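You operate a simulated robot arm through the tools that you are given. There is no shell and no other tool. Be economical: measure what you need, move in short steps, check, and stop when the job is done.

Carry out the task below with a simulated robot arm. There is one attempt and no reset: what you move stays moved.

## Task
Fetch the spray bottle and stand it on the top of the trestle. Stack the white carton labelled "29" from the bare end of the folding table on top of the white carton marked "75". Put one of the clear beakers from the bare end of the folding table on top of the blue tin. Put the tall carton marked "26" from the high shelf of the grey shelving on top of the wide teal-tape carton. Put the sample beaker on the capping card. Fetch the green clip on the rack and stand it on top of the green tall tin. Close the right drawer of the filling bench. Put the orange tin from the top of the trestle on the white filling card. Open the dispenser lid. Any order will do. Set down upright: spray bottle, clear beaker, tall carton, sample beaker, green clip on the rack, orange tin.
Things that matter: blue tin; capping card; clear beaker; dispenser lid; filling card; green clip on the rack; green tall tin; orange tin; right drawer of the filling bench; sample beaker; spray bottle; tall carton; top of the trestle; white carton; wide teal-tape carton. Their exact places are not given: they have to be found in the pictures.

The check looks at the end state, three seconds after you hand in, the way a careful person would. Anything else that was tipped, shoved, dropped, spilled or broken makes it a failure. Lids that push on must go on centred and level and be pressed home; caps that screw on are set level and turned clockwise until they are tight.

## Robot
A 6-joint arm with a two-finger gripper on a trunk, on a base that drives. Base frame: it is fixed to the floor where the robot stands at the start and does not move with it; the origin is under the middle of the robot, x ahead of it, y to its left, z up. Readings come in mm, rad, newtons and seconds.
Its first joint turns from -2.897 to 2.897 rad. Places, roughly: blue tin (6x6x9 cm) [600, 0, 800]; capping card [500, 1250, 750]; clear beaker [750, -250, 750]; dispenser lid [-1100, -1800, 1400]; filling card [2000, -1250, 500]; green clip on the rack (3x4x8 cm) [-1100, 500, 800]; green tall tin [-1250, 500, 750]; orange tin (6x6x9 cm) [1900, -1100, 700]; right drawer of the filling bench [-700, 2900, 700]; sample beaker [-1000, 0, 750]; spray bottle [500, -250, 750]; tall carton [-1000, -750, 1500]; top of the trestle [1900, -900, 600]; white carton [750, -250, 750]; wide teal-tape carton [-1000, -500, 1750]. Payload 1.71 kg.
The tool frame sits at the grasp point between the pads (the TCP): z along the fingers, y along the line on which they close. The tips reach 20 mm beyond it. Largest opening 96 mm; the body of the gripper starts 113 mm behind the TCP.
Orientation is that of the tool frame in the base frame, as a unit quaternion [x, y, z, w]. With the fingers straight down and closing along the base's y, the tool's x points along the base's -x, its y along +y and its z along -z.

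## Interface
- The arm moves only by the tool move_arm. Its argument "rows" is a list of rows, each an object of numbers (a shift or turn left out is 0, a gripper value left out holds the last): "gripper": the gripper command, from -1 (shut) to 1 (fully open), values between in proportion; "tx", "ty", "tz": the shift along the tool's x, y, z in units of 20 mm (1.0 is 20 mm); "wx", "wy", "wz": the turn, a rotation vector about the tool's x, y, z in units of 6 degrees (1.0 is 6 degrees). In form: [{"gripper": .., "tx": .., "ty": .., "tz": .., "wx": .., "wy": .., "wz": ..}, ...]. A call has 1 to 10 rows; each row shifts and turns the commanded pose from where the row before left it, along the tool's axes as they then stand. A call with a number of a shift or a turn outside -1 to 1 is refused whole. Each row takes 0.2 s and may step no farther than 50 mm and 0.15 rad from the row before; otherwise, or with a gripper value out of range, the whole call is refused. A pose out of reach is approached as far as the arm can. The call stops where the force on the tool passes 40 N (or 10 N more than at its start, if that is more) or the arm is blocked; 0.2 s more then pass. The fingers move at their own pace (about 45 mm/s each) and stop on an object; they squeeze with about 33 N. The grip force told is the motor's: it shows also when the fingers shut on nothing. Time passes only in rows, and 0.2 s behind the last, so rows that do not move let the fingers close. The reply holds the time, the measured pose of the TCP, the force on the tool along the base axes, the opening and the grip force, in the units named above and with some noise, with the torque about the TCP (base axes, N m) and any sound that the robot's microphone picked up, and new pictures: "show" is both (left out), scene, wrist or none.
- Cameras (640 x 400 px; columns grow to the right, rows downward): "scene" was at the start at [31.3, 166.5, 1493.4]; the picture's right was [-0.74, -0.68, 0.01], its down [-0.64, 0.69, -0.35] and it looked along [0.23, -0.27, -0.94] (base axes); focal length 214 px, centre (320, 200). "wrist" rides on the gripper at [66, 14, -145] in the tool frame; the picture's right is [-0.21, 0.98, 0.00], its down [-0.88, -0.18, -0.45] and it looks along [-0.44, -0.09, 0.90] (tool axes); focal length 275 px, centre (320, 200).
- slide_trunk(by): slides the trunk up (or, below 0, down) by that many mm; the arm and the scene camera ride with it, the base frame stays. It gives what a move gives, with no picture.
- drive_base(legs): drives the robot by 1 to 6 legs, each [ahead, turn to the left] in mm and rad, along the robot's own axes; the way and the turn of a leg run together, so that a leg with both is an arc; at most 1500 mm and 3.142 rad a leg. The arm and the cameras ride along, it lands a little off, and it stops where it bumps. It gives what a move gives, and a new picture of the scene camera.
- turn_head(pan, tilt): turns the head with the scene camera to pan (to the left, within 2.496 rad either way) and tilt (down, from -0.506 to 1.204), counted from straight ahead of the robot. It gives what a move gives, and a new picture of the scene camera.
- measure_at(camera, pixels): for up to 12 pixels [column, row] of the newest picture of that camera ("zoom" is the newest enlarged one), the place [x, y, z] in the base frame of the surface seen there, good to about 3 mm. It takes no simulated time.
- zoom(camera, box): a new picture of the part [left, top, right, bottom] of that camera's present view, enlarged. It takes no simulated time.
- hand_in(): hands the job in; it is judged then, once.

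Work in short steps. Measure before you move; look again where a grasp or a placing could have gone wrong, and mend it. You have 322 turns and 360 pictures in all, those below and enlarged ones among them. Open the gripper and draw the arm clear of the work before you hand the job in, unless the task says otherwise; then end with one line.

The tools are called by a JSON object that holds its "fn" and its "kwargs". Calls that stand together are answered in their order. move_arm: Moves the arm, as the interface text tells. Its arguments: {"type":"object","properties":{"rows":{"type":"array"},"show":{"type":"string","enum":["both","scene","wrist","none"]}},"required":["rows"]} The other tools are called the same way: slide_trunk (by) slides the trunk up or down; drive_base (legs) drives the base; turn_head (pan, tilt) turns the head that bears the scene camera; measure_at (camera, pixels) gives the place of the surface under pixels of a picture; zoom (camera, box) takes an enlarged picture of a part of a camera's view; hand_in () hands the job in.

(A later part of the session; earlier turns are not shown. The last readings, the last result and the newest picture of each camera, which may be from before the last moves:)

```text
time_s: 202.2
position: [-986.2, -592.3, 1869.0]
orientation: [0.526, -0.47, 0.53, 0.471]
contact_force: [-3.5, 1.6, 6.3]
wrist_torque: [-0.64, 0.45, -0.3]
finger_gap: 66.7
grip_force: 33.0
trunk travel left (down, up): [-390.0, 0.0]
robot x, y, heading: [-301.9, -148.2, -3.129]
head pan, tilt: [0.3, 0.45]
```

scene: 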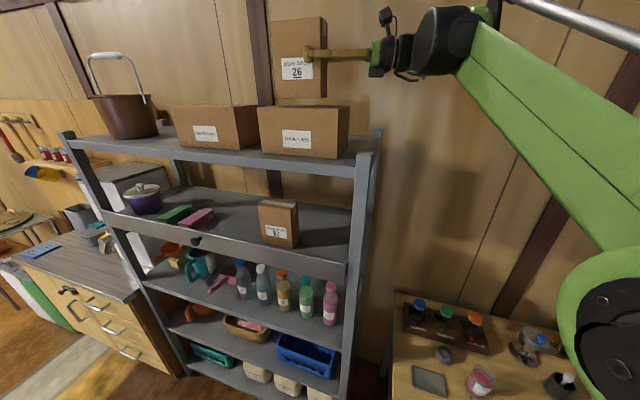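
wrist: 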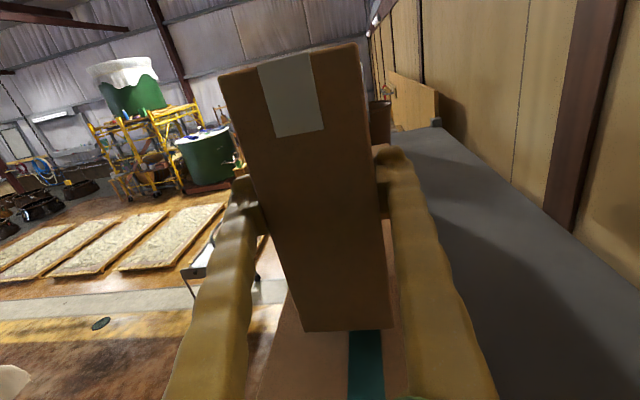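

Light contact (6 N). I open and retreat along the tool axis.

{"fn": "move_arm", "kwargs": {"rows": [{"gripper": 1}, {}, {}, {"tz": -0.5}, {"tz": -1}, {"tz": -1}, {"tz": -1}, {"tz": -1}, {"tz": -1}, {"tz": -1}], "show": "both"}}

{"fn": "zoom", "kwargs": {"camera": "scene", "box": [240, 0, 400, 170]}}

```text
time_s: 204.4
position: [-999.7, -463.9, 1866.7]
orientation: [0.526, -0.471, 0.529, 0.471]
contact_force: [-0.3, 0.3, -0.4]
wrist_torque: [0.02, -0.02, 0.02]
finger_gap: 96.1
grip_force: 0.0
trunk travel left (down, up): [-390.0, 0.0]
robot x, y, heading: [-302.3, -146.7, -3.133]
head pan, tilt: [0.3, 0.45]
```

scene: 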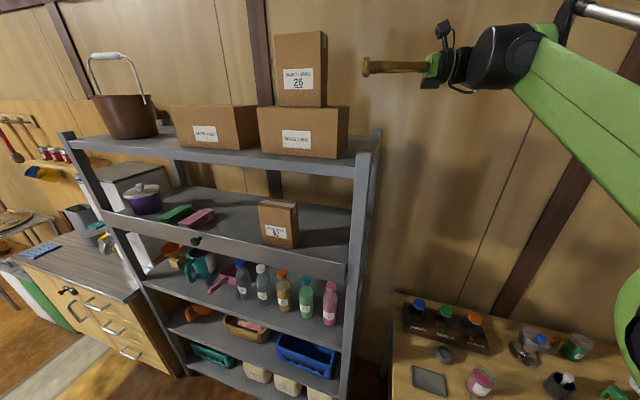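
wrist: 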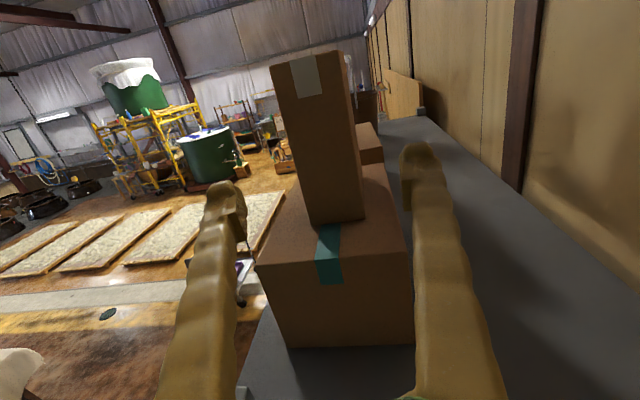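

```text
2.35 times, centred on (320, 85) of scene
```

zoom: 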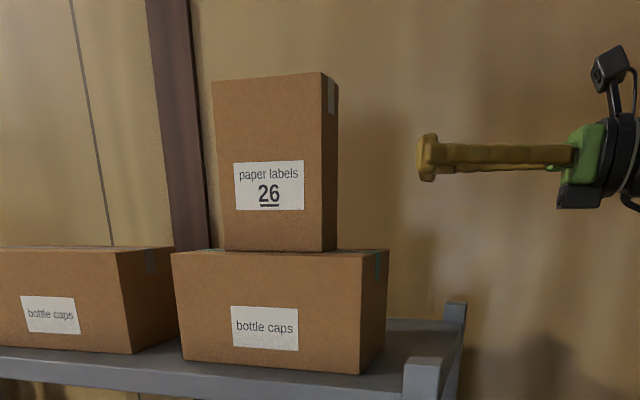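

Carton 26 stands on the teal-tape carton. Next the dispenser: I back off and drive along to face it.

{"fn": "drive_base", "kwargs": {"legs": [[-400, 0], [0, 1.57], [1450, 0], [0, -1.57]]}}

{"fn": "turn_head", "kwargs": {"pan": 0.0, "tilt": 0.35}}

```text
time_s: 208.8
position: [-527.6, -529.4, 1883.0]
orientation: [0.557, -0.435, 0.549, 0.446]
contact_force: [1.3, 0.6, 0.5]
wrist_torque: [0.05, 0.01, -0.1]
finger_gap: 96.1
grip_force: 0.1
trunk travel left (down, up): [-390.0, 0.0]
robot x, y, heading: [86.6, -146.8, -3.047]
head pan, tilt: [0.3, 0.45]
stopped in leg 2: the robot was blocked; the commanded pose is now the measured one
```

scene: 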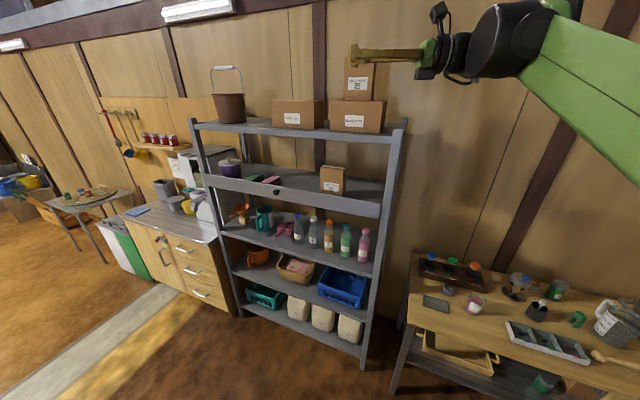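

```text
time_s: 209.6
position: [-526.9, -531.5, 1883.1]
orientation: [0.557, -0.435, 0.549, 0.446]
contact_force: [-0.6, -0.4, 0.0]
wrist_torque: [-0.02, -0.02, 0.06]
finger_gap: 95.9
grip_force: 0.0
trunk travel left (down, up): [-390.0, 0.0]
robot x, y, heading: [87.2, -145.3, -3.048]
head pan, tilt: [0.0, 0.351]
```

scene: 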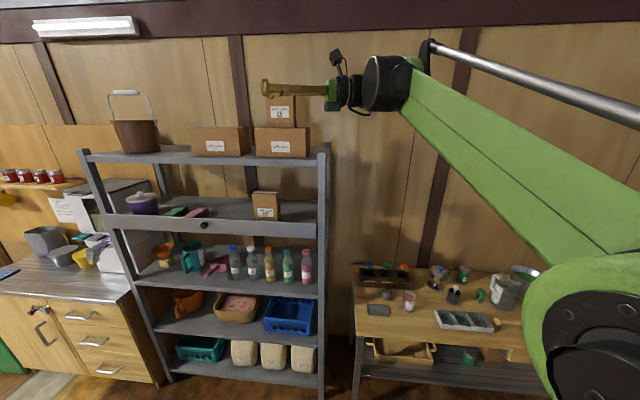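

The rear bumped near the table while turning. I go ahead 170 mm first and check the table.

{"fn": "drive_base", "kwargs": {"legs": [[170, 0]]}}

{"fn": "turn_head", "kwargs": {"pan": 2.49, "tilt": 0.6}}

```text
time_s: 211.4
position: [-695.3, -544.9, 1881.8]
orientation: [0.557, -0.436, 0.548, 0.447]
contact_force: [0.3, -0.7, -0.5]
wrist_torque: [-0.02, 0.01, 0.05]
finger_gap: 96.0
grip_force: 0.1
trunk travel left (down, up): [-390.0, 0.0]
robot x, y, heading: [-78.5, -160.3, -3.05]
head pan, tilt: [0.0, 0.351]
```

scene: 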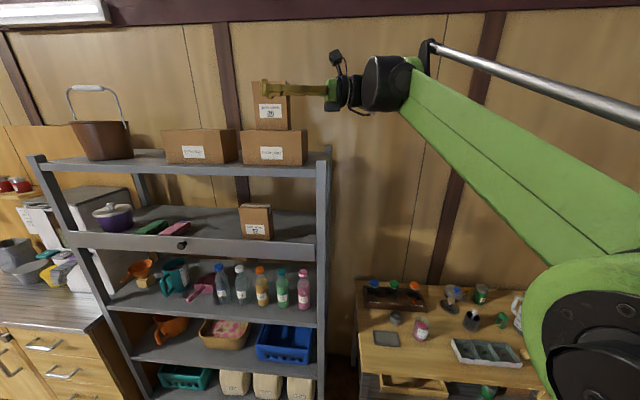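

```text
time_s: 213.7
position: [-675.7, -544.6, 1888.8]
orientation: [0.56, -0.433, 0.545, 0.45]
contact_force: [-2.2, -0.4, -0.5]
wrist_torque: [-0.11, -0.01, 0.22]
finger_gap: 96.2
grip_force: 0.0
trunk travel left (down, up): [-390.0, 0.0]
robot x, y, heading: [-81.0, -164.5, -3.049]
head pan, tilt: [2.491, 0.6]
```

scene: 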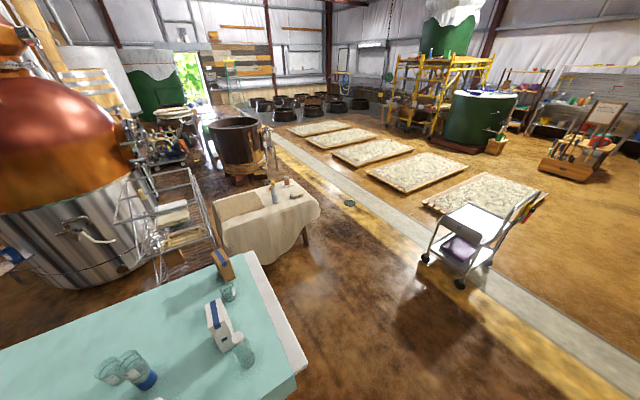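

Table items are undisturbed. I turn left, drive along -y and turn right to face the dispenser.

{"fn": "drive_base", "kwargs": {"legs": [[0, 1.48], [1450, 0], [0, -1.57]]}}

{"fn": "turn_head", "kwargs": {"pan": 0.0, "tilt": 0.4}}

```text
time_s: 235.6
position: [-564.9, -2012.4, 1892.0]
orientation: [0.553, -0.441, 0.536, 0.46]
contact_force: [-0.5, -0.3, -1.3]
wrist_torque: [-0.02, 0.02, 0.03]
finger_gap: 95.7
grip_force: 0.1
trunk travel left (down, up): [-390.0, 0.0]
robot x, y, heading: [35.4, -1655.3, -3.083]
head pan, tilt: [2.491, 0.6]
```

scene: 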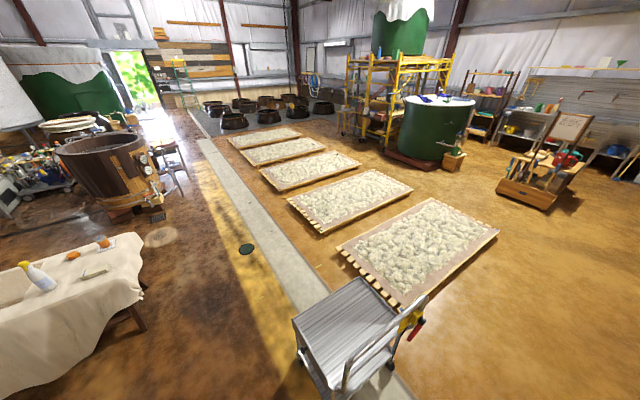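

```text
time_s: 237.8
position: [-540.3, -2011.7, 1900.5]
orientation: [0.557, -0.437, 0.534, 0.462]
contact_force: [0.2, -1.1, 0.7]
wrist_torque: [0.0, 0.04, 0.02]
finger_gap: 96.1
grip_force: 0.1
trunk travel left (down, up): [-390.0, 0.0]
robot x, y, heading: [34.0, -1653.0, -3.084]
head pan, tilt: [0.0, 0.4]
```

scene: 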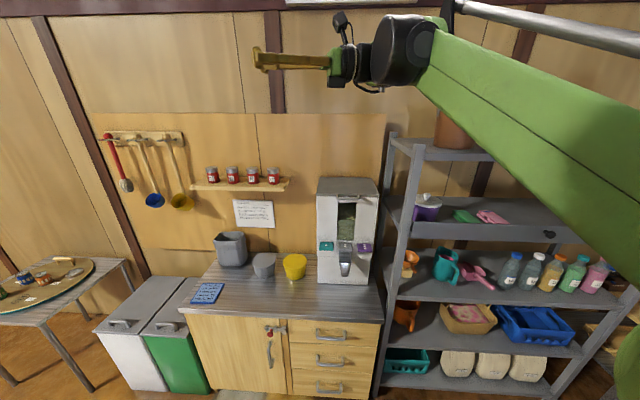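

I zoom on the dispenser and measure its lid.

{"fn": "zoom", "kwargs": {"camera": "scene", "box": [295, 165, 405, 300]}}

{"fn": "measure_at", "kwargs": {"camera": "scene", "pixels": [[318, 193], [376, 195], [322, 182], [372, 184], [347, 180], [347, 193], [320, 280], [370, 282], [326, 246], [364, 247], [346, 262], [330, 220]]}}

```text
2.96 times, centred on (350, 232) of scene
```

zoom: 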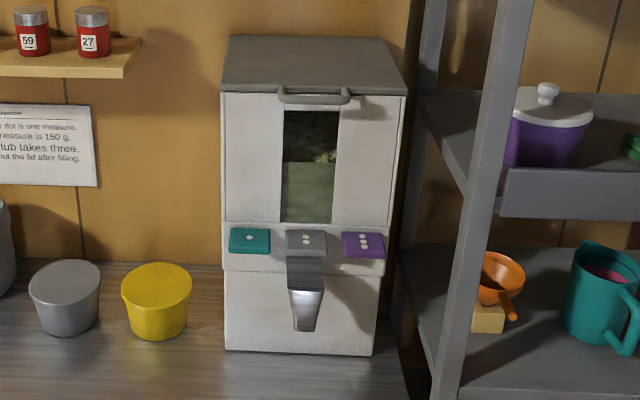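

```text
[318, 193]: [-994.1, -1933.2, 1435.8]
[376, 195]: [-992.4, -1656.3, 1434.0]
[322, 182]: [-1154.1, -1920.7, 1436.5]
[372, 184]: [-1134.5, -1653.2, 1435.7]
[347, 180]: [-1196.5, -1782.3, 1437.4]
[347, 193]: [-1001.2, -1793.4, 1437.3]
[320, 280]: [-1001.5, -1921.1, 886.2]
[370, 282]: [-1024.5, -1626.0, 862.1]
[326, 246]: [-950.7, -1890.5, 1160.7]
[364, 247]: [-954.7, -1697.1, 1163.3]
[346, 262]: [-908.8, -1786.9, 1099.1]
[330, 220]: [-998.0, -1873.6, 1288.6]
```

The lid has a handle bar at its front edge (zoom 312,97) and hinges at the back (x≈-1200). I turn the tool to point at the wall (-x), lowering it meanwhile.

{"fn": "move_arm", "kwargs": {"rows": [{"wz": 0.46}, {"tx": -1, "wx": -0.99, "gripper": -1}, {"tx": -1, "wx": -0.99}, {"tx": -1, "wx": -0.99}, {"tx": -1, "wx": -0.99}, {"tx": -1, "wx": -0.99}, {"tx": -1, "wx": -0.99}, {"tx": -1, "wx": -0.99}, {"tx": -1, "wx": -0.99}, {"tx": -1, "wx": -0.99}], "show": "none"}}

{"fn": "move_arm", "kwargs": {"rows": [{"tx": -1, "wx": -0.99}, {"tx": -1, "wx": -0.99}, {"tx": -1, "wx": -0.99}, {"tx": -1, "wx": -0.99}, {"tx": -1, "wx": -0.99}, {"tx": -1, "wx": -0.99}, {"tx": -1, "wx": -0.99}, {"tx": -1, "wx": -0.99}, {"tx": -1}, {"tx": -1}], "show": "both"}}

```text
time_s: 240.0
position: [-538.2, -2008.8, 1721.6]
orientation: [0.285, -0.648, 0.282, 0.648]
contact_force: [-0.2, 0.2, 0.7]
wrist_torque: [0.04, 0.04, 0.0]
finger_gap: 0.1
grip_force: 29.4
trunk travel left (down, up): [-390.0, 0.0]
robot x, y, heading: [33.3, -1657.8, -3.087]
head pan, tilt: [0.0, 0.4]
```

```text
time_s: 242.2
position: [-538.1, -2009.5, 1522.2]
orientation: [-0.001, -0.707, -0.002, 0.708]
contact_force: [0.1, -0.2, 0.2]
wrist_torque: [0.0, -0.02, 0.02]
finger_gap: 0.3
grip_force: 30.0
trunk travel left (down, up): [-390.0, 0.0]
robot x, y, heading: [31.5, -1655.6, -3.085]
head pan, tilt: [0.0, 0.4]
```

scene: 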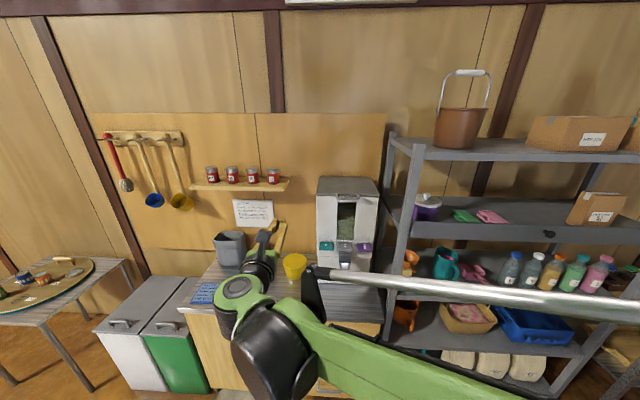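
wrist: 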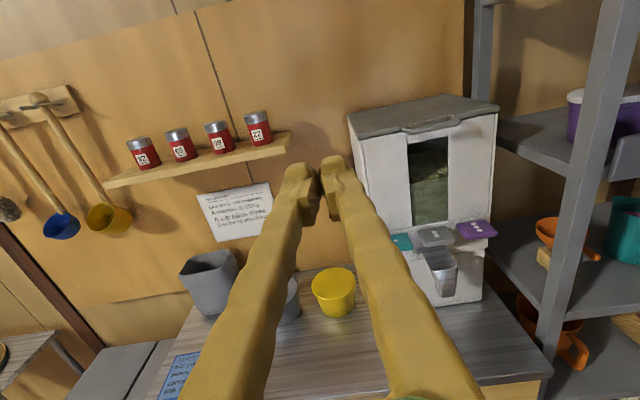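

Tool points to -x. I zoom on the lid's handle at px (428,125) and measure.

{"fn": "zoom", "kwargs": {"camera": "wrist", "box": [340, 80, 520, 180]}}

{"fn": "measure_at", "kwargs": {"camera": "wrist", "pixels": [[428, 127], [402, 128], [456, 120], [430, 122], [350, 118], [498, 106], [428, 137], [410, 99], [428, 124]]}}

```text
3.56 times, centred on (430, 130) of wrist
```

zoom: 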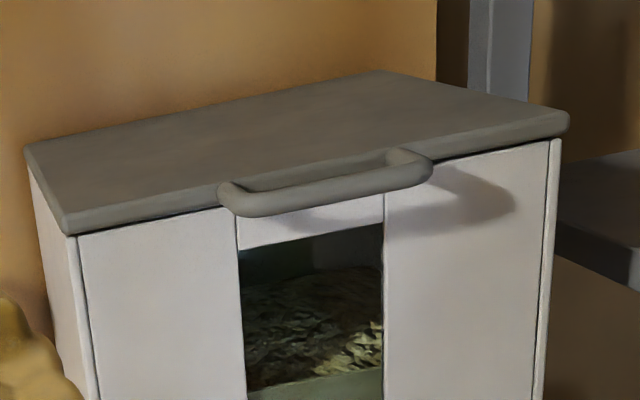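

```text
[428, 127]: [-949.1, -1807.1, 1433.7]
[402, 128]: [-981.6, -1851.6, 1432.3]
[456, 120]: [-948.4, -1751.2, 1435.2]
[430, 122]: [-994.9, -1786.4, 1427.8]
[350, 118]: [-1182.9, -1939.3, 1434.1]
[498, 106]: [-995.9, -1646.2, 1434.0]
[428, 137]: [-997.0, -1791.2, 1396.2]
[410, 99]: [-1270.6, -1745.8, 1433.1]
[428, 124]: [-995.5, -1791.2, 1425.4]
```

Bar at x≈-950, z 1434, y -1850..-1745. I drive 330 mm closer, then position the closed fingers below the bar.

{"fn": "drive_base", "kwargs": {"legs": [[330, -0.05]]}}

{"fn": "move_arm", "kwargs": {"rows": [{"ty": 1, "tx": -0.6}, {"ty": 1, "tx": -0.6}, {"ty": 1, "tx": -0.6}, {"ty": 1, "tx": -0.6}, {"ty": 1, "tx": -0.6}, {"ty": 1, "tx": -0.6}, {"ty": 1, "tx": -0.6}, {"ty": 1, "tx": -0.6}, {"ty": 1, "tx": -0.6}], "show": "wrist"}}

```text
time_s: 244.9
position: [-877.5, -1999.4, 1521.6]
orientation: [-0.014, -0.707, -0.014, 0.707]
contact_force: [0.1, -0.4, 0.1]
wrist_torque: [-0.01, 0.0, -0.01]
finger_gap: 0.3
grip_force: 29.0
trunk travel left (down, up): [-390.0, 0.0]
robot x, y, heading: [-292.6, -1668.7, -3.126]
head pan, tilt: [0.0, 0.4]
```

scene: 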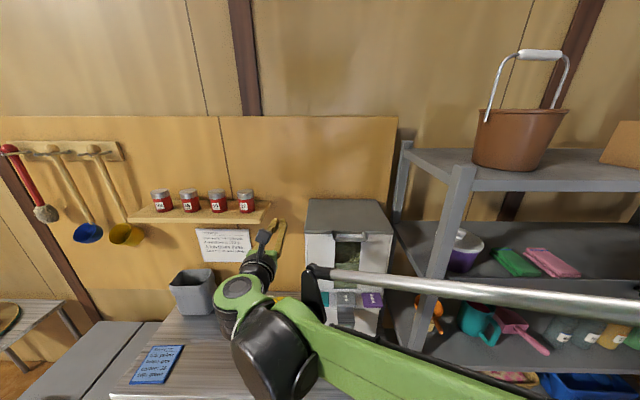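

```text
time_s: 246.9
position: [-848.7, -1817.3, 1421.8]
orientation: [-0.014, -0.701, -0.016, 0.713]
contact_force: [0.3, 0.0, -0.1]
wrist_torque: [0.04, -0.01, -0.01]
finger_gap: 0.2
grip_force: 29.3
trunk travel left (down, up): [-390.0, 0.0]
robot x, y, heading: [-292.4, -1668.1, -3.119]
head pan, tilt: [0.0, 0.4]
```

wrist: 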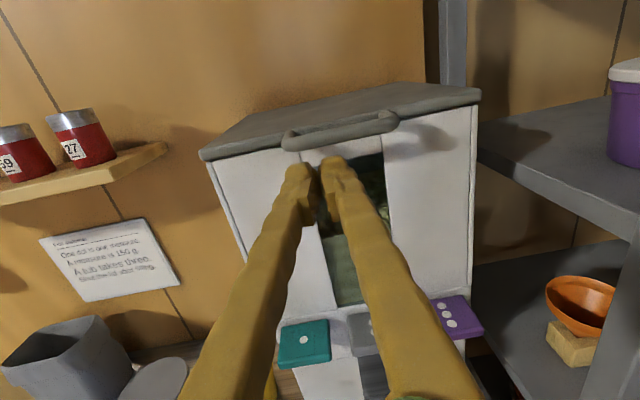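

I level, drop to z≈1404 and advance so the tips pass beneath the bar.

{"fn": "move_arm", "kwargs": {"rows": [{"ty": 0.6, "tx": -0.9, "wy": -0.16}, {"tz": 1}, {"tz": 1}, {"tz": 1}, {"tz": 0.8}, {}], "show": "wrist"}}

{"fn": "zoom", "kwargs": {"camera": "wrist", "box": [240, 80, 420, 220]}}

```text
time_s: 248.3
position: [-923.1, -1801.5, 1406.0]
orientation: [-0.015, -0.707, -0.017, 0.707]
contact_force: [-0.4, 0.5, -0.3]
wrist_torque: [-0.02, -0.02, 0.0]
finger_gap: 0.0
grip_force: 29.5
trunk travel left (down, up): [-390.0, 0.0]
robot x, y, heading: [-290.0, -1666.2, -3.125]
head pan, tilt: [0.0, 0.4]
```

wrist: 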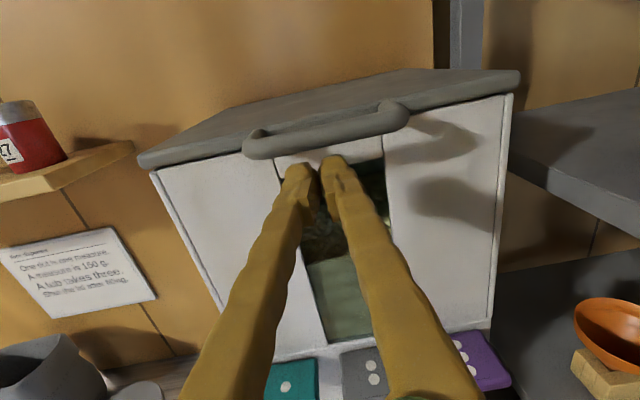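

```text
2.86 times, centred on (330, 150) of wrist
```

zoom: 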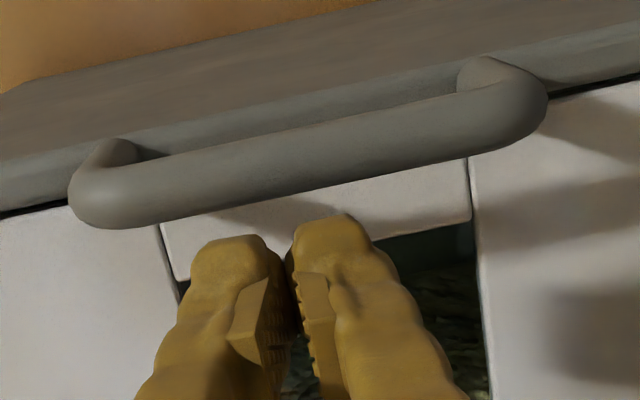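

I advance 38 mm under the bar and begin lifting.

{"fn": "move_arm", "kwargs": {"rows": [{"tz": 0.95}, {"tz": 0.95}, {"tx": 0.5}, {"tx": 0.6}, {"tx": 0.8}, {"tx": 0.8}, {"tx": 0.8, "tz": 0.2}, {"tx": 0.8, "tz": 0.2}], "show": "both"}}

```text
time_s: 250.2
position: [-970.4, -1800.8, 1490.4]
orientation: [-0.014, -0.707, -0.015, 0.707]
contact_force: [1.1, -0.3, -1.4]
wrist_torque: [0.02, 0.03, 0.0]
finger_gap: 0.0
grip_force: 29.5
trunk travel left (down, up): [-390.0, 0.0]
robot x, y, heading: [-294.8, -1666.1, -3.128]
head pan, tilt: [0.0, 0.4]
```

scene: 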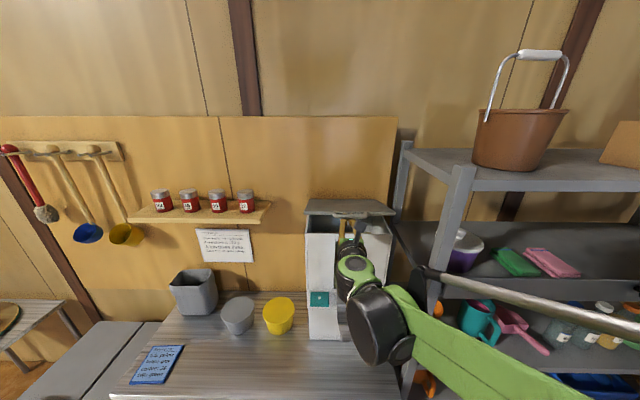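
wrist: 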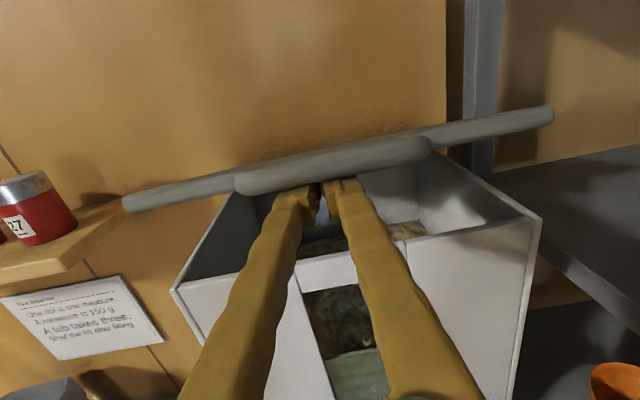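

The lid rises on the fingers. I continue along the arc.

{"fn": "move_arm", "kwargs": {"rows": [{"tx": 0.85, "tz": 0.4}, {"tx": 0.85, "tz": 0.4}, {"tx": 0.85, "tz": 0.4}, {"tx": 0.85, "tz": 0.4}, {"tx": 0.85, "tz": 0.4}, {"tx": 0.83, "tz": 0.63}, {"tx": 0.83, "tz": 0.63}, {"tx": 0.83, "tz": 0.63}, {"tx": 0.83, "tz": 0.63}], "show": "both"}}

```text
time_s: 252.2
position: [-1062.6, -1798.0, 1641.8]
orientation: [0.014, 0.707, 0.015, -0.706]
contact_force: [-3.9, -1.4, -10.7]
wrist_torque: [0.0, 0.15, -0.04]
finger_gap: 6.1
grip_force: 29.3
trunk travel left (down, up): [-390.0, 0.0]
robot x, y, heading: [-291.1, -1667.9, -3.123]
head pan, tilt: [0.0, 0.4]
```

scene: 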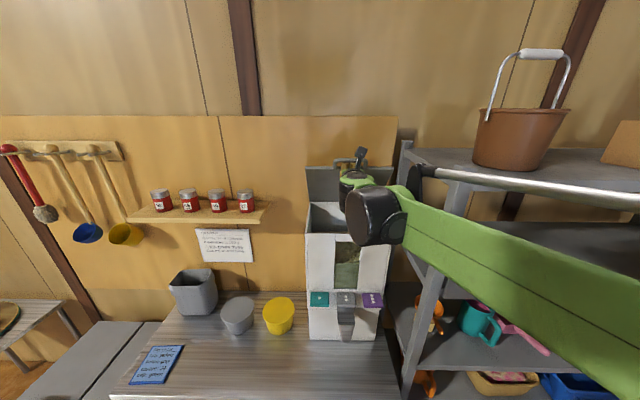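
wrist: 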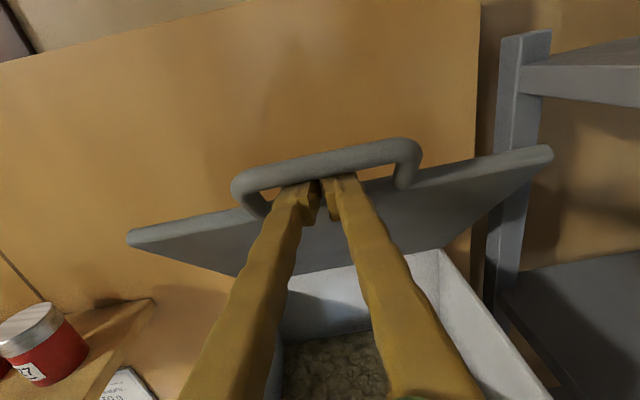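

The lid is about half open; a binding force of ~11 N shows. I measure the lid's angle.

{"fn": "measure_at", "kwargs": {"camera": "wrist", "pixels": [[320, 165], [245, 185], [410, 150], [540, 153], [140, 237], [450, 240], [260, 265], [420, 215], [410, 180]]}}

{"fn": "zoom", "kwargs": {"camera": "wrist", "box": [220, 120, 440, 260]}}

```text
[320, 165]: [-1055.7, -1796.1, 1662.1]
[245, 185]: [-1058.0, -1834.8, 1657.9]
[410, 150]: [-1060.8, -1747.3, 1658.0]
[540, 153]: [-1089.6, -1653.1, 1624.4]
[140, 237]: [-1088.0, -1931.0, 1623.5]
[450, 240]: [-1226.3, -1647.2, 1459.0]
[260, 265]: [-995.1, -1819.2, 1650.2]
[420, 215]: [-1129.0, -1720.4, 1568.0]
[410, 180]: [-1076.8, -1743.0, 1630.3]
```

```text
2.86 times, centred on (330, 190) of wrist
```

zoom: 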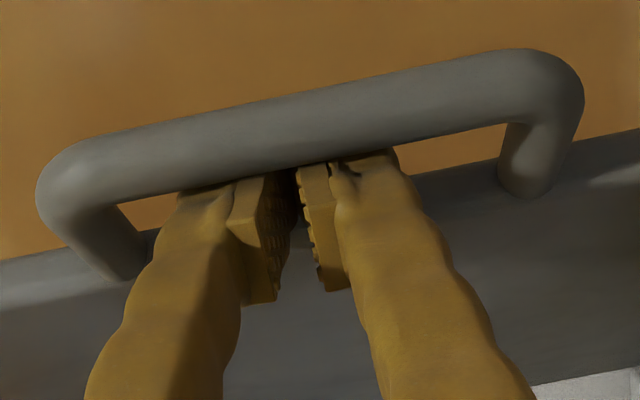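

The lid is at ~50° with the fingertips inside the handle loop. I continue the arc to about 75°.

{"fn": "move_arm", "kwargs": {"rows": [{"tx": 0.6, "tz": 0.7}, {"tx": 0.6, "tz": 0.75}, {"tx": 0.6, "tz": 0.75}, {"tx": 0.5, "tz": 0.75}, {"tx": 0.45, "tz": 0.8}, {"tx": 0.4, "tz": 0.8}, {"tx": 0.3, "tz": 0.8}], "show": "both"}}

```text
time_s: 253.2
position: [-1120.0, -1796.3, 1682.1]
orientation: [0.016, 0.707, 0.012, -0.706]
contact_force: [-73.2, -0.2, -154.8]
wrist_torque: [-0.51, -1.71, 1.05]
finger_gap: 5.7
grip_force: 29.8
trunk travel left (down, up): [-390.0, 0.0]
robot x, y, heading: [-290.1, -1668.0, -3.126]
head pan, tilt: [0.0, 0.4]
stopped in row 5: the force on the tool passed its limit at 43 N (the readings are from after the stop); the commanded pose is now the measured one
```

scene: 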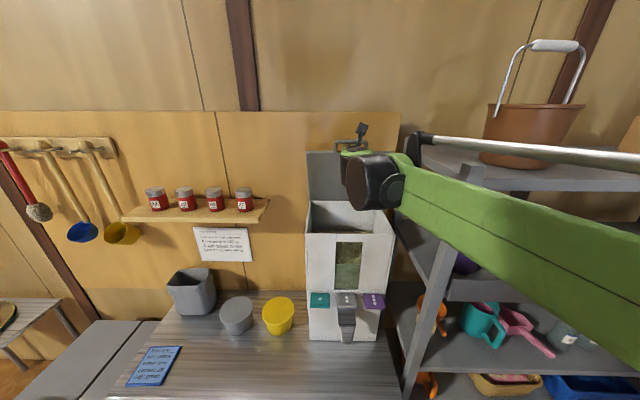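
wrist: 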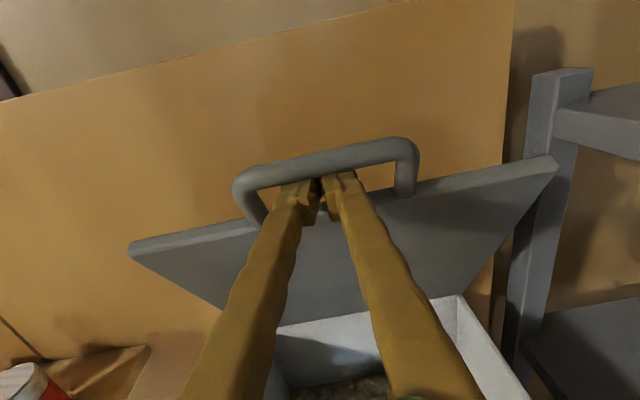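

Large force (lid pulling on the bar): I ease the tool down 10 mm at once.

{"fn": "move_arm", "kwargs": {"rows": [{"tx": -0.2}, {"tx": -0.2}], "show": "wrist"}}

{"fn": "measure_at", "kwargs": {"camera": "wrist", "pixels": [[320, 165], [250, 182], [410, 150], [550, 160], [140, 245], [450, 270], [430, 290], [440, 220]]}}

```text
time_s: 253.8
position: [-1113.8, -1797.0, 1678.6]
orientation: [-0.012, -0.706, -0.013, 0.708]
contact_force: [-63.1, -6.9, -124.9]
wrist_torque: [-0.74, -1.37, -0.03]
finger_gap: 6.2
grip_force: 28.8
trunk travel left (down, up): [-390.0, 0.0]
robot x, y, heading: [-294.4, -1665.7, -3.122]
head pan, tilt: [0.0, 0.4]
```

wrist: 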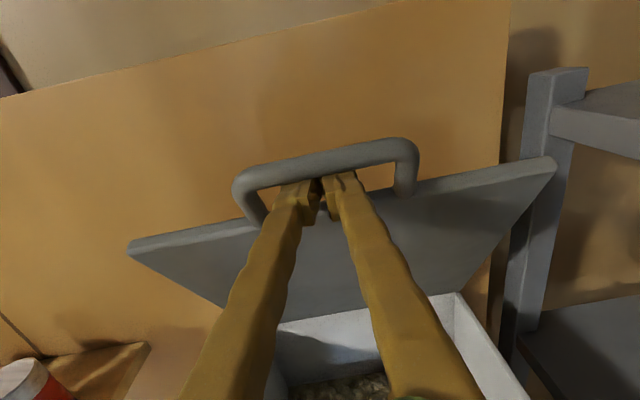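

```text
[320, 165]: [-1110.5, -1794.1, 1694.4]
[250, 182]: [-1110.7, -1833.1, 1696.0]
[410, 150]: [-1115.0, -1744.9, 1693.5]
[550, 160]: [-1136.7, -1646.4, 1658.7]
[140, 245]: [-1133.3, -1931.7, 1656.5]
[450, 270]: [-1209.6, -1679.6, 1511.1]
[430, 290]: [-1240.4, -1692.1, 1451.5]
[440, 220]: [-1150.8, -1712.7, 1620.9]
```

The force is along the lid (radial outward): I'm pulling too far from the hinge. I move radially inward ~12 mm.

{"fn": "move_arm", "kwargs": {"rows": [{"tx": -0.27, "tz": 0.14}, {"tx": -0.27, "tz": 0.14}], "show": "none"}}

```text
time_s: 254.4
position: [-1108.9, -1796.5, 1675.7]
orientation: [-0.013, -0.704, -0.015, 0.71]
contact_force: [-33.4, -13.1, -63.0]
wrist_torque: [-0.09, -0.72, 0.09]
finger_gap: 6.1
grip_force: 30.1
trunk travel left (down, up): [-390.0, 0.0]
robot x, y, heading: [-290.1, -1663.5, -3.126]
head pan, tilt: [0.0, 0.4]
```

{"fn": "move_arm", "kwargs": {"rows": [{"tx": -0.27, "tz": 0.14}, {"tx": -0.2, "tz": 0.1}], "show": "wrist"}}

```text
time_s: 255.0
position: [-1106.9, -1791.9, 1673.2]
orientation: [-0.014, -0.701, -0.015, 0.713]
contact_force: [-0.9, -1.0, 0.5]
wrist_torque: [-0.03, 0.04, -0.03]
finger_gap: 0.0
grip_force: 29.7
trunk travel left (down, up): [-390.0, 0.0]
robot x, y, heading: [-291.5, -1665.7, -3.119]
head pan, tilt: [0.0, 0.4]
```

wrist: 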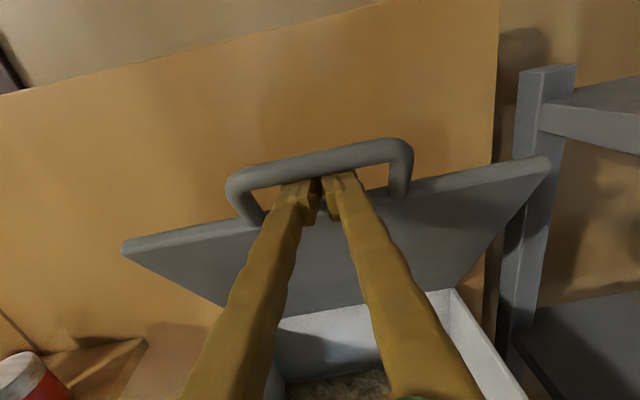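

Force is zero and the lid seems to hold itself. I withdraw 40 mm to see whether it stays.

{"fn": "move_arm", "kwargs": {"rows": [{"tz": -0.5}, {"tz": -0.75}, {"tz": -0.75}, {}], "show": "wrist"}}

{"fn": "measure_at", "kwargs": {"camera": "wrist", "pixels": [[320, 165], [320, 175], [140, 230], [540, 150], [450, 240], [460, 200]]}}

```text
time_s: 255.6
position: [-1086.1, -1793.0, 1662.9]
orientation: [-0.015, -0.703, -0.011, 0.711]
contact_force: [-93.8, 4.1, -150.4]
wrist_torque: [-1.19, -2.28, -0.59]
finger_gap: 6.0
grip_force: 29.4
trunk travel left (down, up): [-390.0, 0.0]
robot x, y, heading: [-289.2, -1664.8, -3.124]
head pan, tilt: [0.0, 0.4]
stopped in row 2: the force on the tool passed its limit at 47 N (the readings are from after the stop); the commanded pose is now the measured one
```

wrist: 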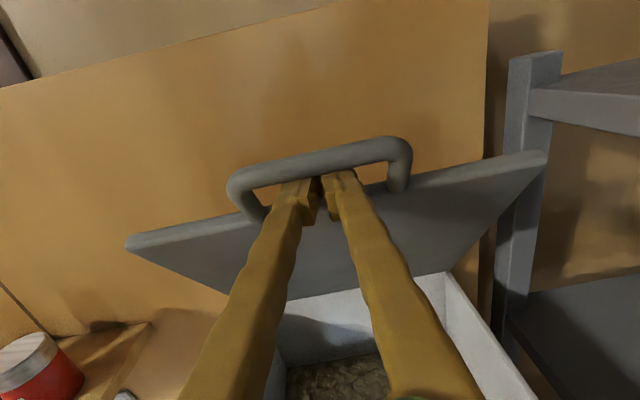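

```text
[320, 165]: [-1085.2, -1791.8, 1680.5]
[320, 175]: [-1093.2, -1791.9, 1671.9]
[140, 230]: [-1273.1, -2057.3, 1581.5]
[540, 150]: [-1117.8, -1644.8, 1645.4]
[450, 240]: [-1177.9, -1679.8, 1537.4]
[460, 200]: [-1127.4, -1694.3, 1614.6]
```

Withdrawing hooks the bar. I relax inward again, then will drop lower before withdrawing.

{"fn": "move_arm", "kwargs": {"rows": [{"tx": -0.4, "tz": 0.25}, {"tx": -0.4, "tz": 0.25}, {"tx": -0.3, "tz": 0.2}], "show": "none"}}

```text
time_s: 256.4
position: [-1080.3, -1793.0, 1659.0]
orientation: [-0.013, -0.698, -0.015, 0.716]
contact_force: [-27.5, -4.3, -39.2]
wrist_torque: [-0.05, -0.63, 0.21]
finger_gap: 6.2
grip_force: 29.6
trunk travel left (down, up): [-390.0, 0.0]
robot x, y, heading: [-294.2, -1666.4, -3.122]
head pan, tilt: [0.0, 0.4]
```

{"fn": "move_arm", "kwargs": {"rows": [{"tx": -0.3, "tz": 0.2}, {"tx": -0.3}, {"tx": -0.3}], "show": "wrist"}}

{"fn": "zoom", "kwargs": {"camera": "wrist", "box": [220, 120, 440, 260]}}

```text
time_s: 257.2
position: [-1079.7, -1791.5, 1642.0]
orientation: [-0.014, -0.696, -0.014, 0.717]
contact_force: [1.4, 1.0, 0.3]
wrist_torque: [0.0, 0.01, -0.04]
finger_gap: 0.0
grip_force: 29.6
trunk travel left (down, up): [-390.0, 0.0]
robot x, y, heading: [-290.4, -1666.4, -3.123]
head pan, tilt: [0.0, 0.4]
```

wrist: 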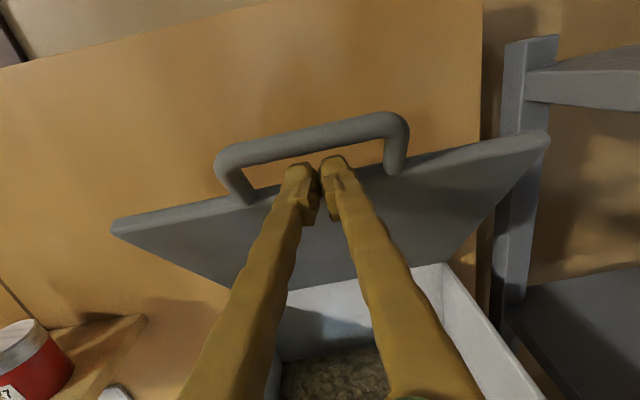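

```text
2.86 times, centred on (330, 190) of wrist
```

zoom: 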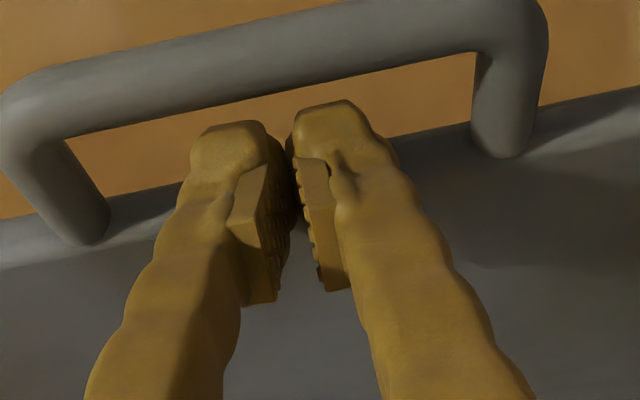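

The bar is free and the lid stays put by itself (~57°). I back out, lower to z≈1590 and push on the lid's underside.

{"fn": "move_arm", "kwargs": {"rows": [{"tz": -0.6, "wy": -0.3}, {"tz": -0.8}, {"tx": -0.8}, {"tx": -0.9}, {"tx": -0.9}, {"tz": 0.6}, {"tz": 0.6}, {"tz": 0.6}, {"tz": 0.6}], "show": "wrist"}}

```text
time_s: 259.2
position: [-1101.0, -1789.6, 1589.1]
orientation: [0.015, 0.708, 0.014, -0.706]
contact_force: [-0.6, 0.4, -0.5]
wrist_torque: [0.02, -0.02, -0.03]
finger_gap: 0.0
grip_force: 29.5
trunk travel left (down, up): [-390.0, 0.0]
robot x, y, heading: [-287.7, -1664.9, -3.129]
head pan, tilt: [0.0, 0.4]
```

wrist: 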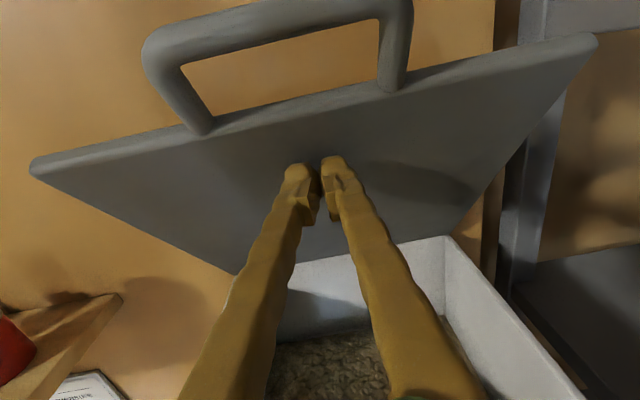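

Free beneath the lid. I push forward gently, watching force.

{"fn": "move_arm", "kwargs": {"rows": [{"tz": 0.6}, {"tz": 0.6}, {"tz": 0.6}, {"tz": 0.6}, {"tz": 0.6}, {"tz": 0.6}], "show": "wrist"}}

```text
time_s: 260.6
position: [-1173.2, -1788.4, 1591.0]
orientation: [0.014, 0.708, 0.013, -0.706]
contact_force: [-0.4, 0.7, 1.1]
wrist_torque: [0.01, 0.0, 0.04]
finger_gap: 0.2
grip_force: 29.5
trunk travel left (down, up): [-390.0, 0.0]
robot x, y, heading: [-288.8, -1667.8, -3.123]
head pan, tilt: [0.0, 0.4]
```

wrist: 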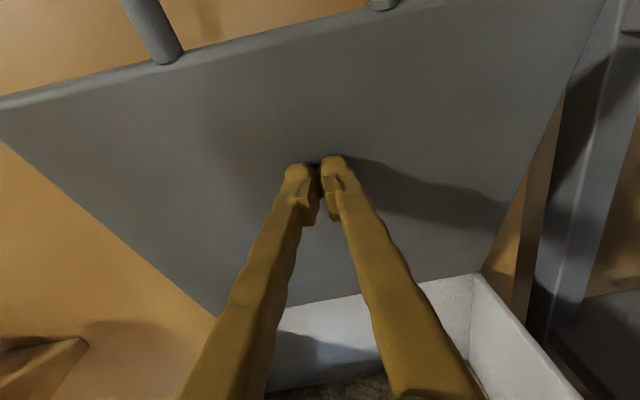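

Lid moves with little force. I keep pushing.

{"fn": "move_arm", "kwargs": {"rows": [{"tz": 0.6}, {"tz": 0.6}, {"tz": 0.6}, {"tz": 0.6}, {"tz": 0.5}, {"tz": 0.4}], "show": "both"}}

{"fn": "measure_at", "kwargs": {"camera": "wrist", "pixels": [[200, 100], [450, 100], [200, 180], [400, 240], [230, 60], [260, 290]]}}

```text
time_s: 262.0
position: [-1229.1, -1786.6, 1595.6]
orientation: [-0.014, -0.706, -0.013, 0.708]
contact_force: [23.9, -0.5, -6.9]
wrist_torque: [0.03, -0.08, 0.13]
finger_gap: 0.4
grip_force: 29.3
trunk travel left (down, up): [-390.0, 0.0]
robot x, y, heading: [-291.3, -1664.1, -3.12]
head pan, tilt: [0.0, 0.4]
```

scene: 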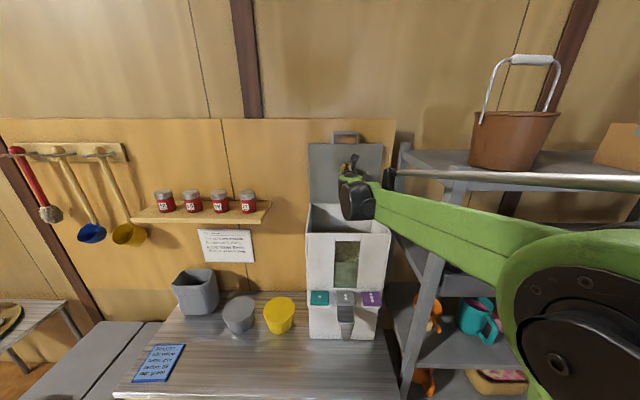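
wrist: 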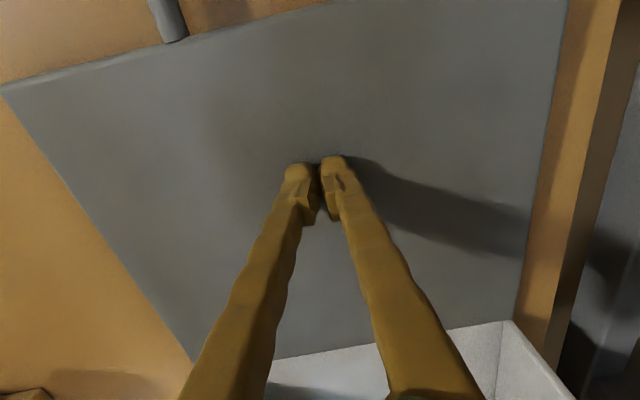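

```text
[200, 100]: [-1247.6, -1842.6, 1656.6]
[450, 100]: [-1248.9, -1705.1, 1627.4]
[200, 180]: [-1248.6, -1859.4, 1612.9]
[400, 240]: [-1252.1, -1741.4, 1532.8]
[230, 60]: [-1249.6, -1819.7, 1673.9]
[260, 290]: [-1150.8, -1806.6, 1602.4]
```

The lid is vertical and hits its stop (24 N). I withdraw and check that it stays open.

{"fn": "move_arm", "kwargs": {"rows": [{"tz": -0.5}, {"tz": -1}, {"tz": -1}, {"tz": -1}, {"tz": -1}, {"tz": -1}, {"tz": -1}, {"tz": -1}, {"tz": -1}, {"tz": -1}], "show": "wrist"}}

```text
time_s: 264.2
position: [-1047.4, -1791.5, 1591.0]
orientation: [0.014, 0.708, 0.013, -0.706]
contact_force: [0.0, 0.3, -0.5]
wrist_torque: [0.04, -0.01, 0.01]
finger_gap: 0.0
grip_force: 29.4
trunk travel left (down, up): [-390.0, 0.0]
robot x, y, heading: [-288.3, -1662.2, -3.125]
head pan, tilt: [0.0, 0.4]
```

wrist: 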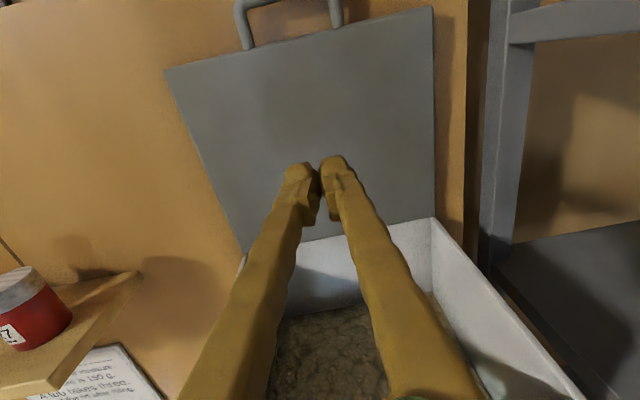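

The lid stays open. I back away and turn the tool down again.

{"fn": "drive_base", "kwargs": {"legs": [[-230, 0]]}}

{"fn": "move_arm", "kwargs": {"rows": [{"wy": -1, "gripper": 1}, {"wy": -1}, {"wy": -1}, {"wy": -1}, {"wy": -1}, {"wy": -1}, {"wy": -1}, {"wy": -1}, {"wy": -1}, {"wy": -1}], "show": "scene"}}

```text
time_s: 266.4
position: [-816.5, -1787.8, 1590.7]
orientation: [0.015, 0.707, 0.014, -0.707]
contact_force: [0.7, -0.4, 0.0]
wrist_torque: [-0.03, 0.02, -0.02]
finger_gap: 0.0
grip_force: 29.8
trunk travel left (down, up): [-390.0, 0.0]
robot x, y, heading: [-58.7, -1661.9, -3.12]
head pan, tilt: [0.0, 0.4]
```

scene: 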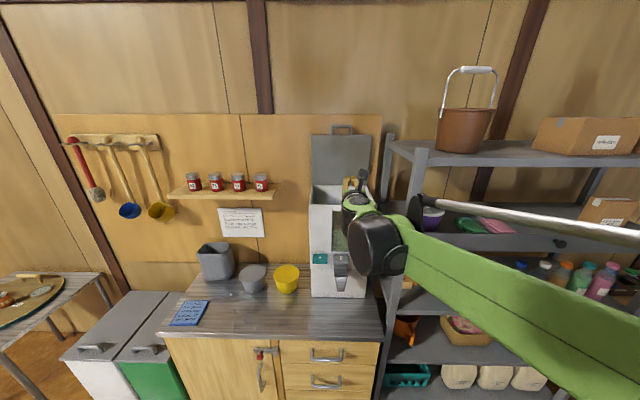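

```text
time_s: 268.6
position: [-781.6, -1831.3, 1600.2]
orientation: [0.027, 0.96, 0.034, -0.277]
contact_force: [-0.4, -1.0, -0.6]
wrist_torque: [0.13, 0.01, -0.03]
finger_gap: 96.2
grip_force: 0.0
out of reach, approached as far as the arm can: row 8, 9, 10
trunk travel left (down, up): [-390.0, 0.0]
robot x, y, heading: [-57.6, -1660.0, -3.122]
head pan, tilt: [0.0, 0.4]
```

scene: 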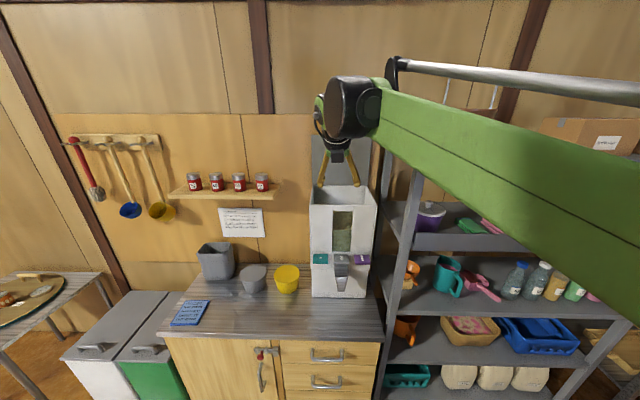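

Height limits it. I lower the trunk 265 mm and finish the pitch.

{"fn": "slide_trunk", "kwargs": {"by": -265}}

{"fn": "move_arm", "kwargs": {"rows": [{"wy": -1, "tz": 0.8, "tx": -0.3}, {"wy": -1, "tz": 0.8, "tx": -0.3}, {"wy": -1, "tz": 0.8, "tx": -0.3}, {"wy": -1, "tz": 0.8, "tx": -0.3}, {"wy": -1, "tz": 0.8, "tx": -0.3}, {"wy": -0.4, "tz": 0.8, "tx": -0.3}, {"tz": 0.8, "tx": -0.3}], "show": "none"}}

```text
time_s: 271.3
position: [-780.9, -1830.0, 1337.2]
orientation: [0.026, 0.96, 0.032, -0.278]
contact_force: [0.2, -1.1, -0.1]
wrist_torque: [0.0, 0.01, -0.01]
finger_gap: 95.9
grip_force: 0.1
trunk travel left (down, up): [-125.0, 265.0]
robot x, y, heading: [-57.4, -1661.3, -3.116]
head pan, tilt: [0.0, 0.4]
```

```text
time_s: 272.9
position: [-759.5, -1849.6, 1218.0]
orientation: [0.051, 0.989, 0.132, -0.049]
contact_force: [0.3, 0.2, 0.0]
wrist_torque: [0.02, 0.0, -0.03]
finger_gap: 96.1
grip_force: 0.1
out of reach, approached as far as the arm can: row 1, 2, 3, 4, 6
trunk travel left (down, up): [-125.0, 265.0]
robot x, y, heading: [-63.0, -1664.1, -3.118]
head pan, tilt: [0.0, 0.4]
```

The tool seems mid-motion or limited; I check its pose again.

{"fn": "move_arm", "kwargs": {"rows": [{}, {}], "show": "scene"}}

```text
time_s: 273.5
position: [-761.1, -1849.4, 1217.6]
orientation: [0.051, 0.989, 0.131, -0.05]
contact_force: [0.2, 0.4, -0.1]
wrist_torque: [0.02, -0.01, -0.01]
finger_gap: 96.0
grip_force: 0.2
trunk travel left (down, up): [-125.0, 265.0]
robot x, y, heading: [-57.8, -1662.1, -3.118]
head pan, tilt: [0.0, 0.4]
```

scene: 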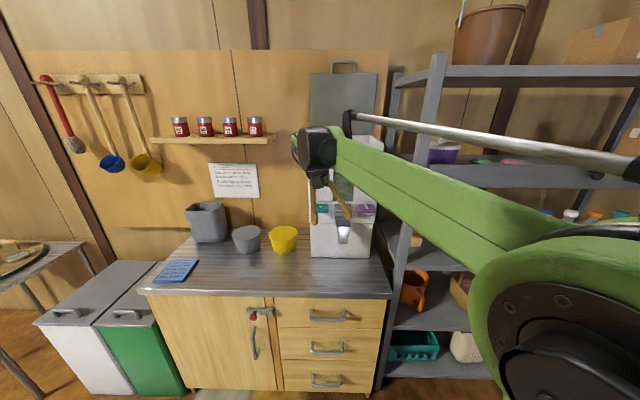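

I unwind the yaw by −90° (away from the wrist limit) and level the tool.

{"fn": "move_arm", "kwargs": {"rows": [{"wz": -1}, {"wz": -1}, {"wz": -1}, {"wz": -1}, {"wx": 0.9}, {"wx": 0.9}, {"wx": 0.9}, {"wz": -1}, {"wz": -1}, {"wz": -1}], "show": "none"}}

{"fn": "move_arm", "kwargs": {"rows": [{"wz": -1}, {"wz": -1}, {"wz": -1}, {"wz": -1}, {"wz": -1}, {"wz": -1}, {"wz": -1}, {"wz": -1}], "show": "none"}}

```text
time_s: 275.7
position: [-759.0, -1848.7, 1218.8]
orientation: [-0.307, 0.941, 0.141, -0.001]
contact_force: [0.3, -0.2, 0.1]
wrist_torque: [0.02, -0.01, -0.03]
finger_gap: 96.1
grip_force: 0.0
out of reach, approached as far as the arm can: row 5, 6, 7
trunk travel left (down, up): [-125.0, 265.0]
robot x, y, heading: [-57.8, -1662.0, -3.118]
head pan, tilt: [0.0, 0.4]
```

```text
time_s: 277.5
position: [-759.9, -1848.6, 1220.7]
orientation: [-0.663, 0.735, 0.128, 0.056]
contact_force: [-1.3, 0.8, -0.1]
wrist_torque: [0.0, 0.0, -0.01]
finger_gap: 96.1
grip_force: 0.2
trunk travel left (down, up): [-125.0, 265.0]
robot x, y, heading: [-60.0, -1661.8, -3.123]
head pan, tilt: [0.0, 0.4]
```

It is likely too high for a vertical tool; I lower 140 mm and then level.

{"fn": "move_arm", "kwargs": {"rows": [{"tx": 0.25, "ty": -0.11, "tz": 0.96}, {"tx": 0.25, "ty": -0.11, "tz": 0.96}, {"tx": 0.25, "ty": -0.11, "tz": 0.96}, {"tx": 0.25, "ty": -0.11, "tz": 0.96}, {"tx": 0.25, "ty": -0.11, "tz": 0.96}, {"tx": 0.25, "ty": -0.11, "tz": 0.96}, {"tx": 0.25, "ty": -0.11, "tz": 0.96}, {"wx": 0.37, "wy": 0.81}, {"wx": 0.37, "wy": 0.81}, {"wx": 0.37, "wy": 0.81}], "show": "scene"}}

```text
time_s: 279.7
position: [-759.5, -1848.4, 1080.5]
orientation: [-0.663, 0.736, 0.129, 0.055]
contact_force: [-0.3, 0.6, -0.7]
wrist_torque: [0.02, -0.03, 0.01]
finger_gap: 96.0
grip_force: 0.0
out of reach, approached as far as the arm can: row 8, 9, 10
trunk travel left (down, up): [-125.0, 265.0]
robot x, y, heading: [-61.5, -1661.1, -3.122]
head pan, tilt: [0.0, 0.4]
```

scene: 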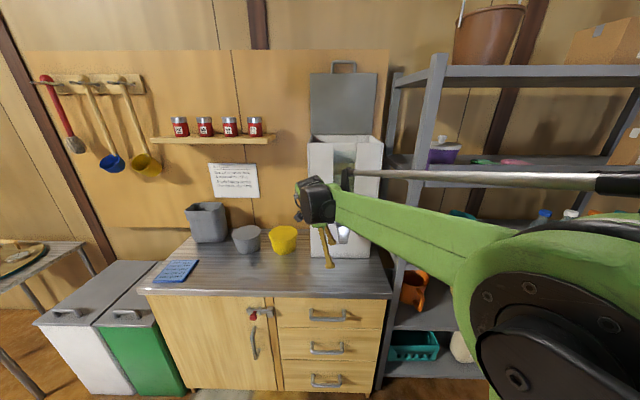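

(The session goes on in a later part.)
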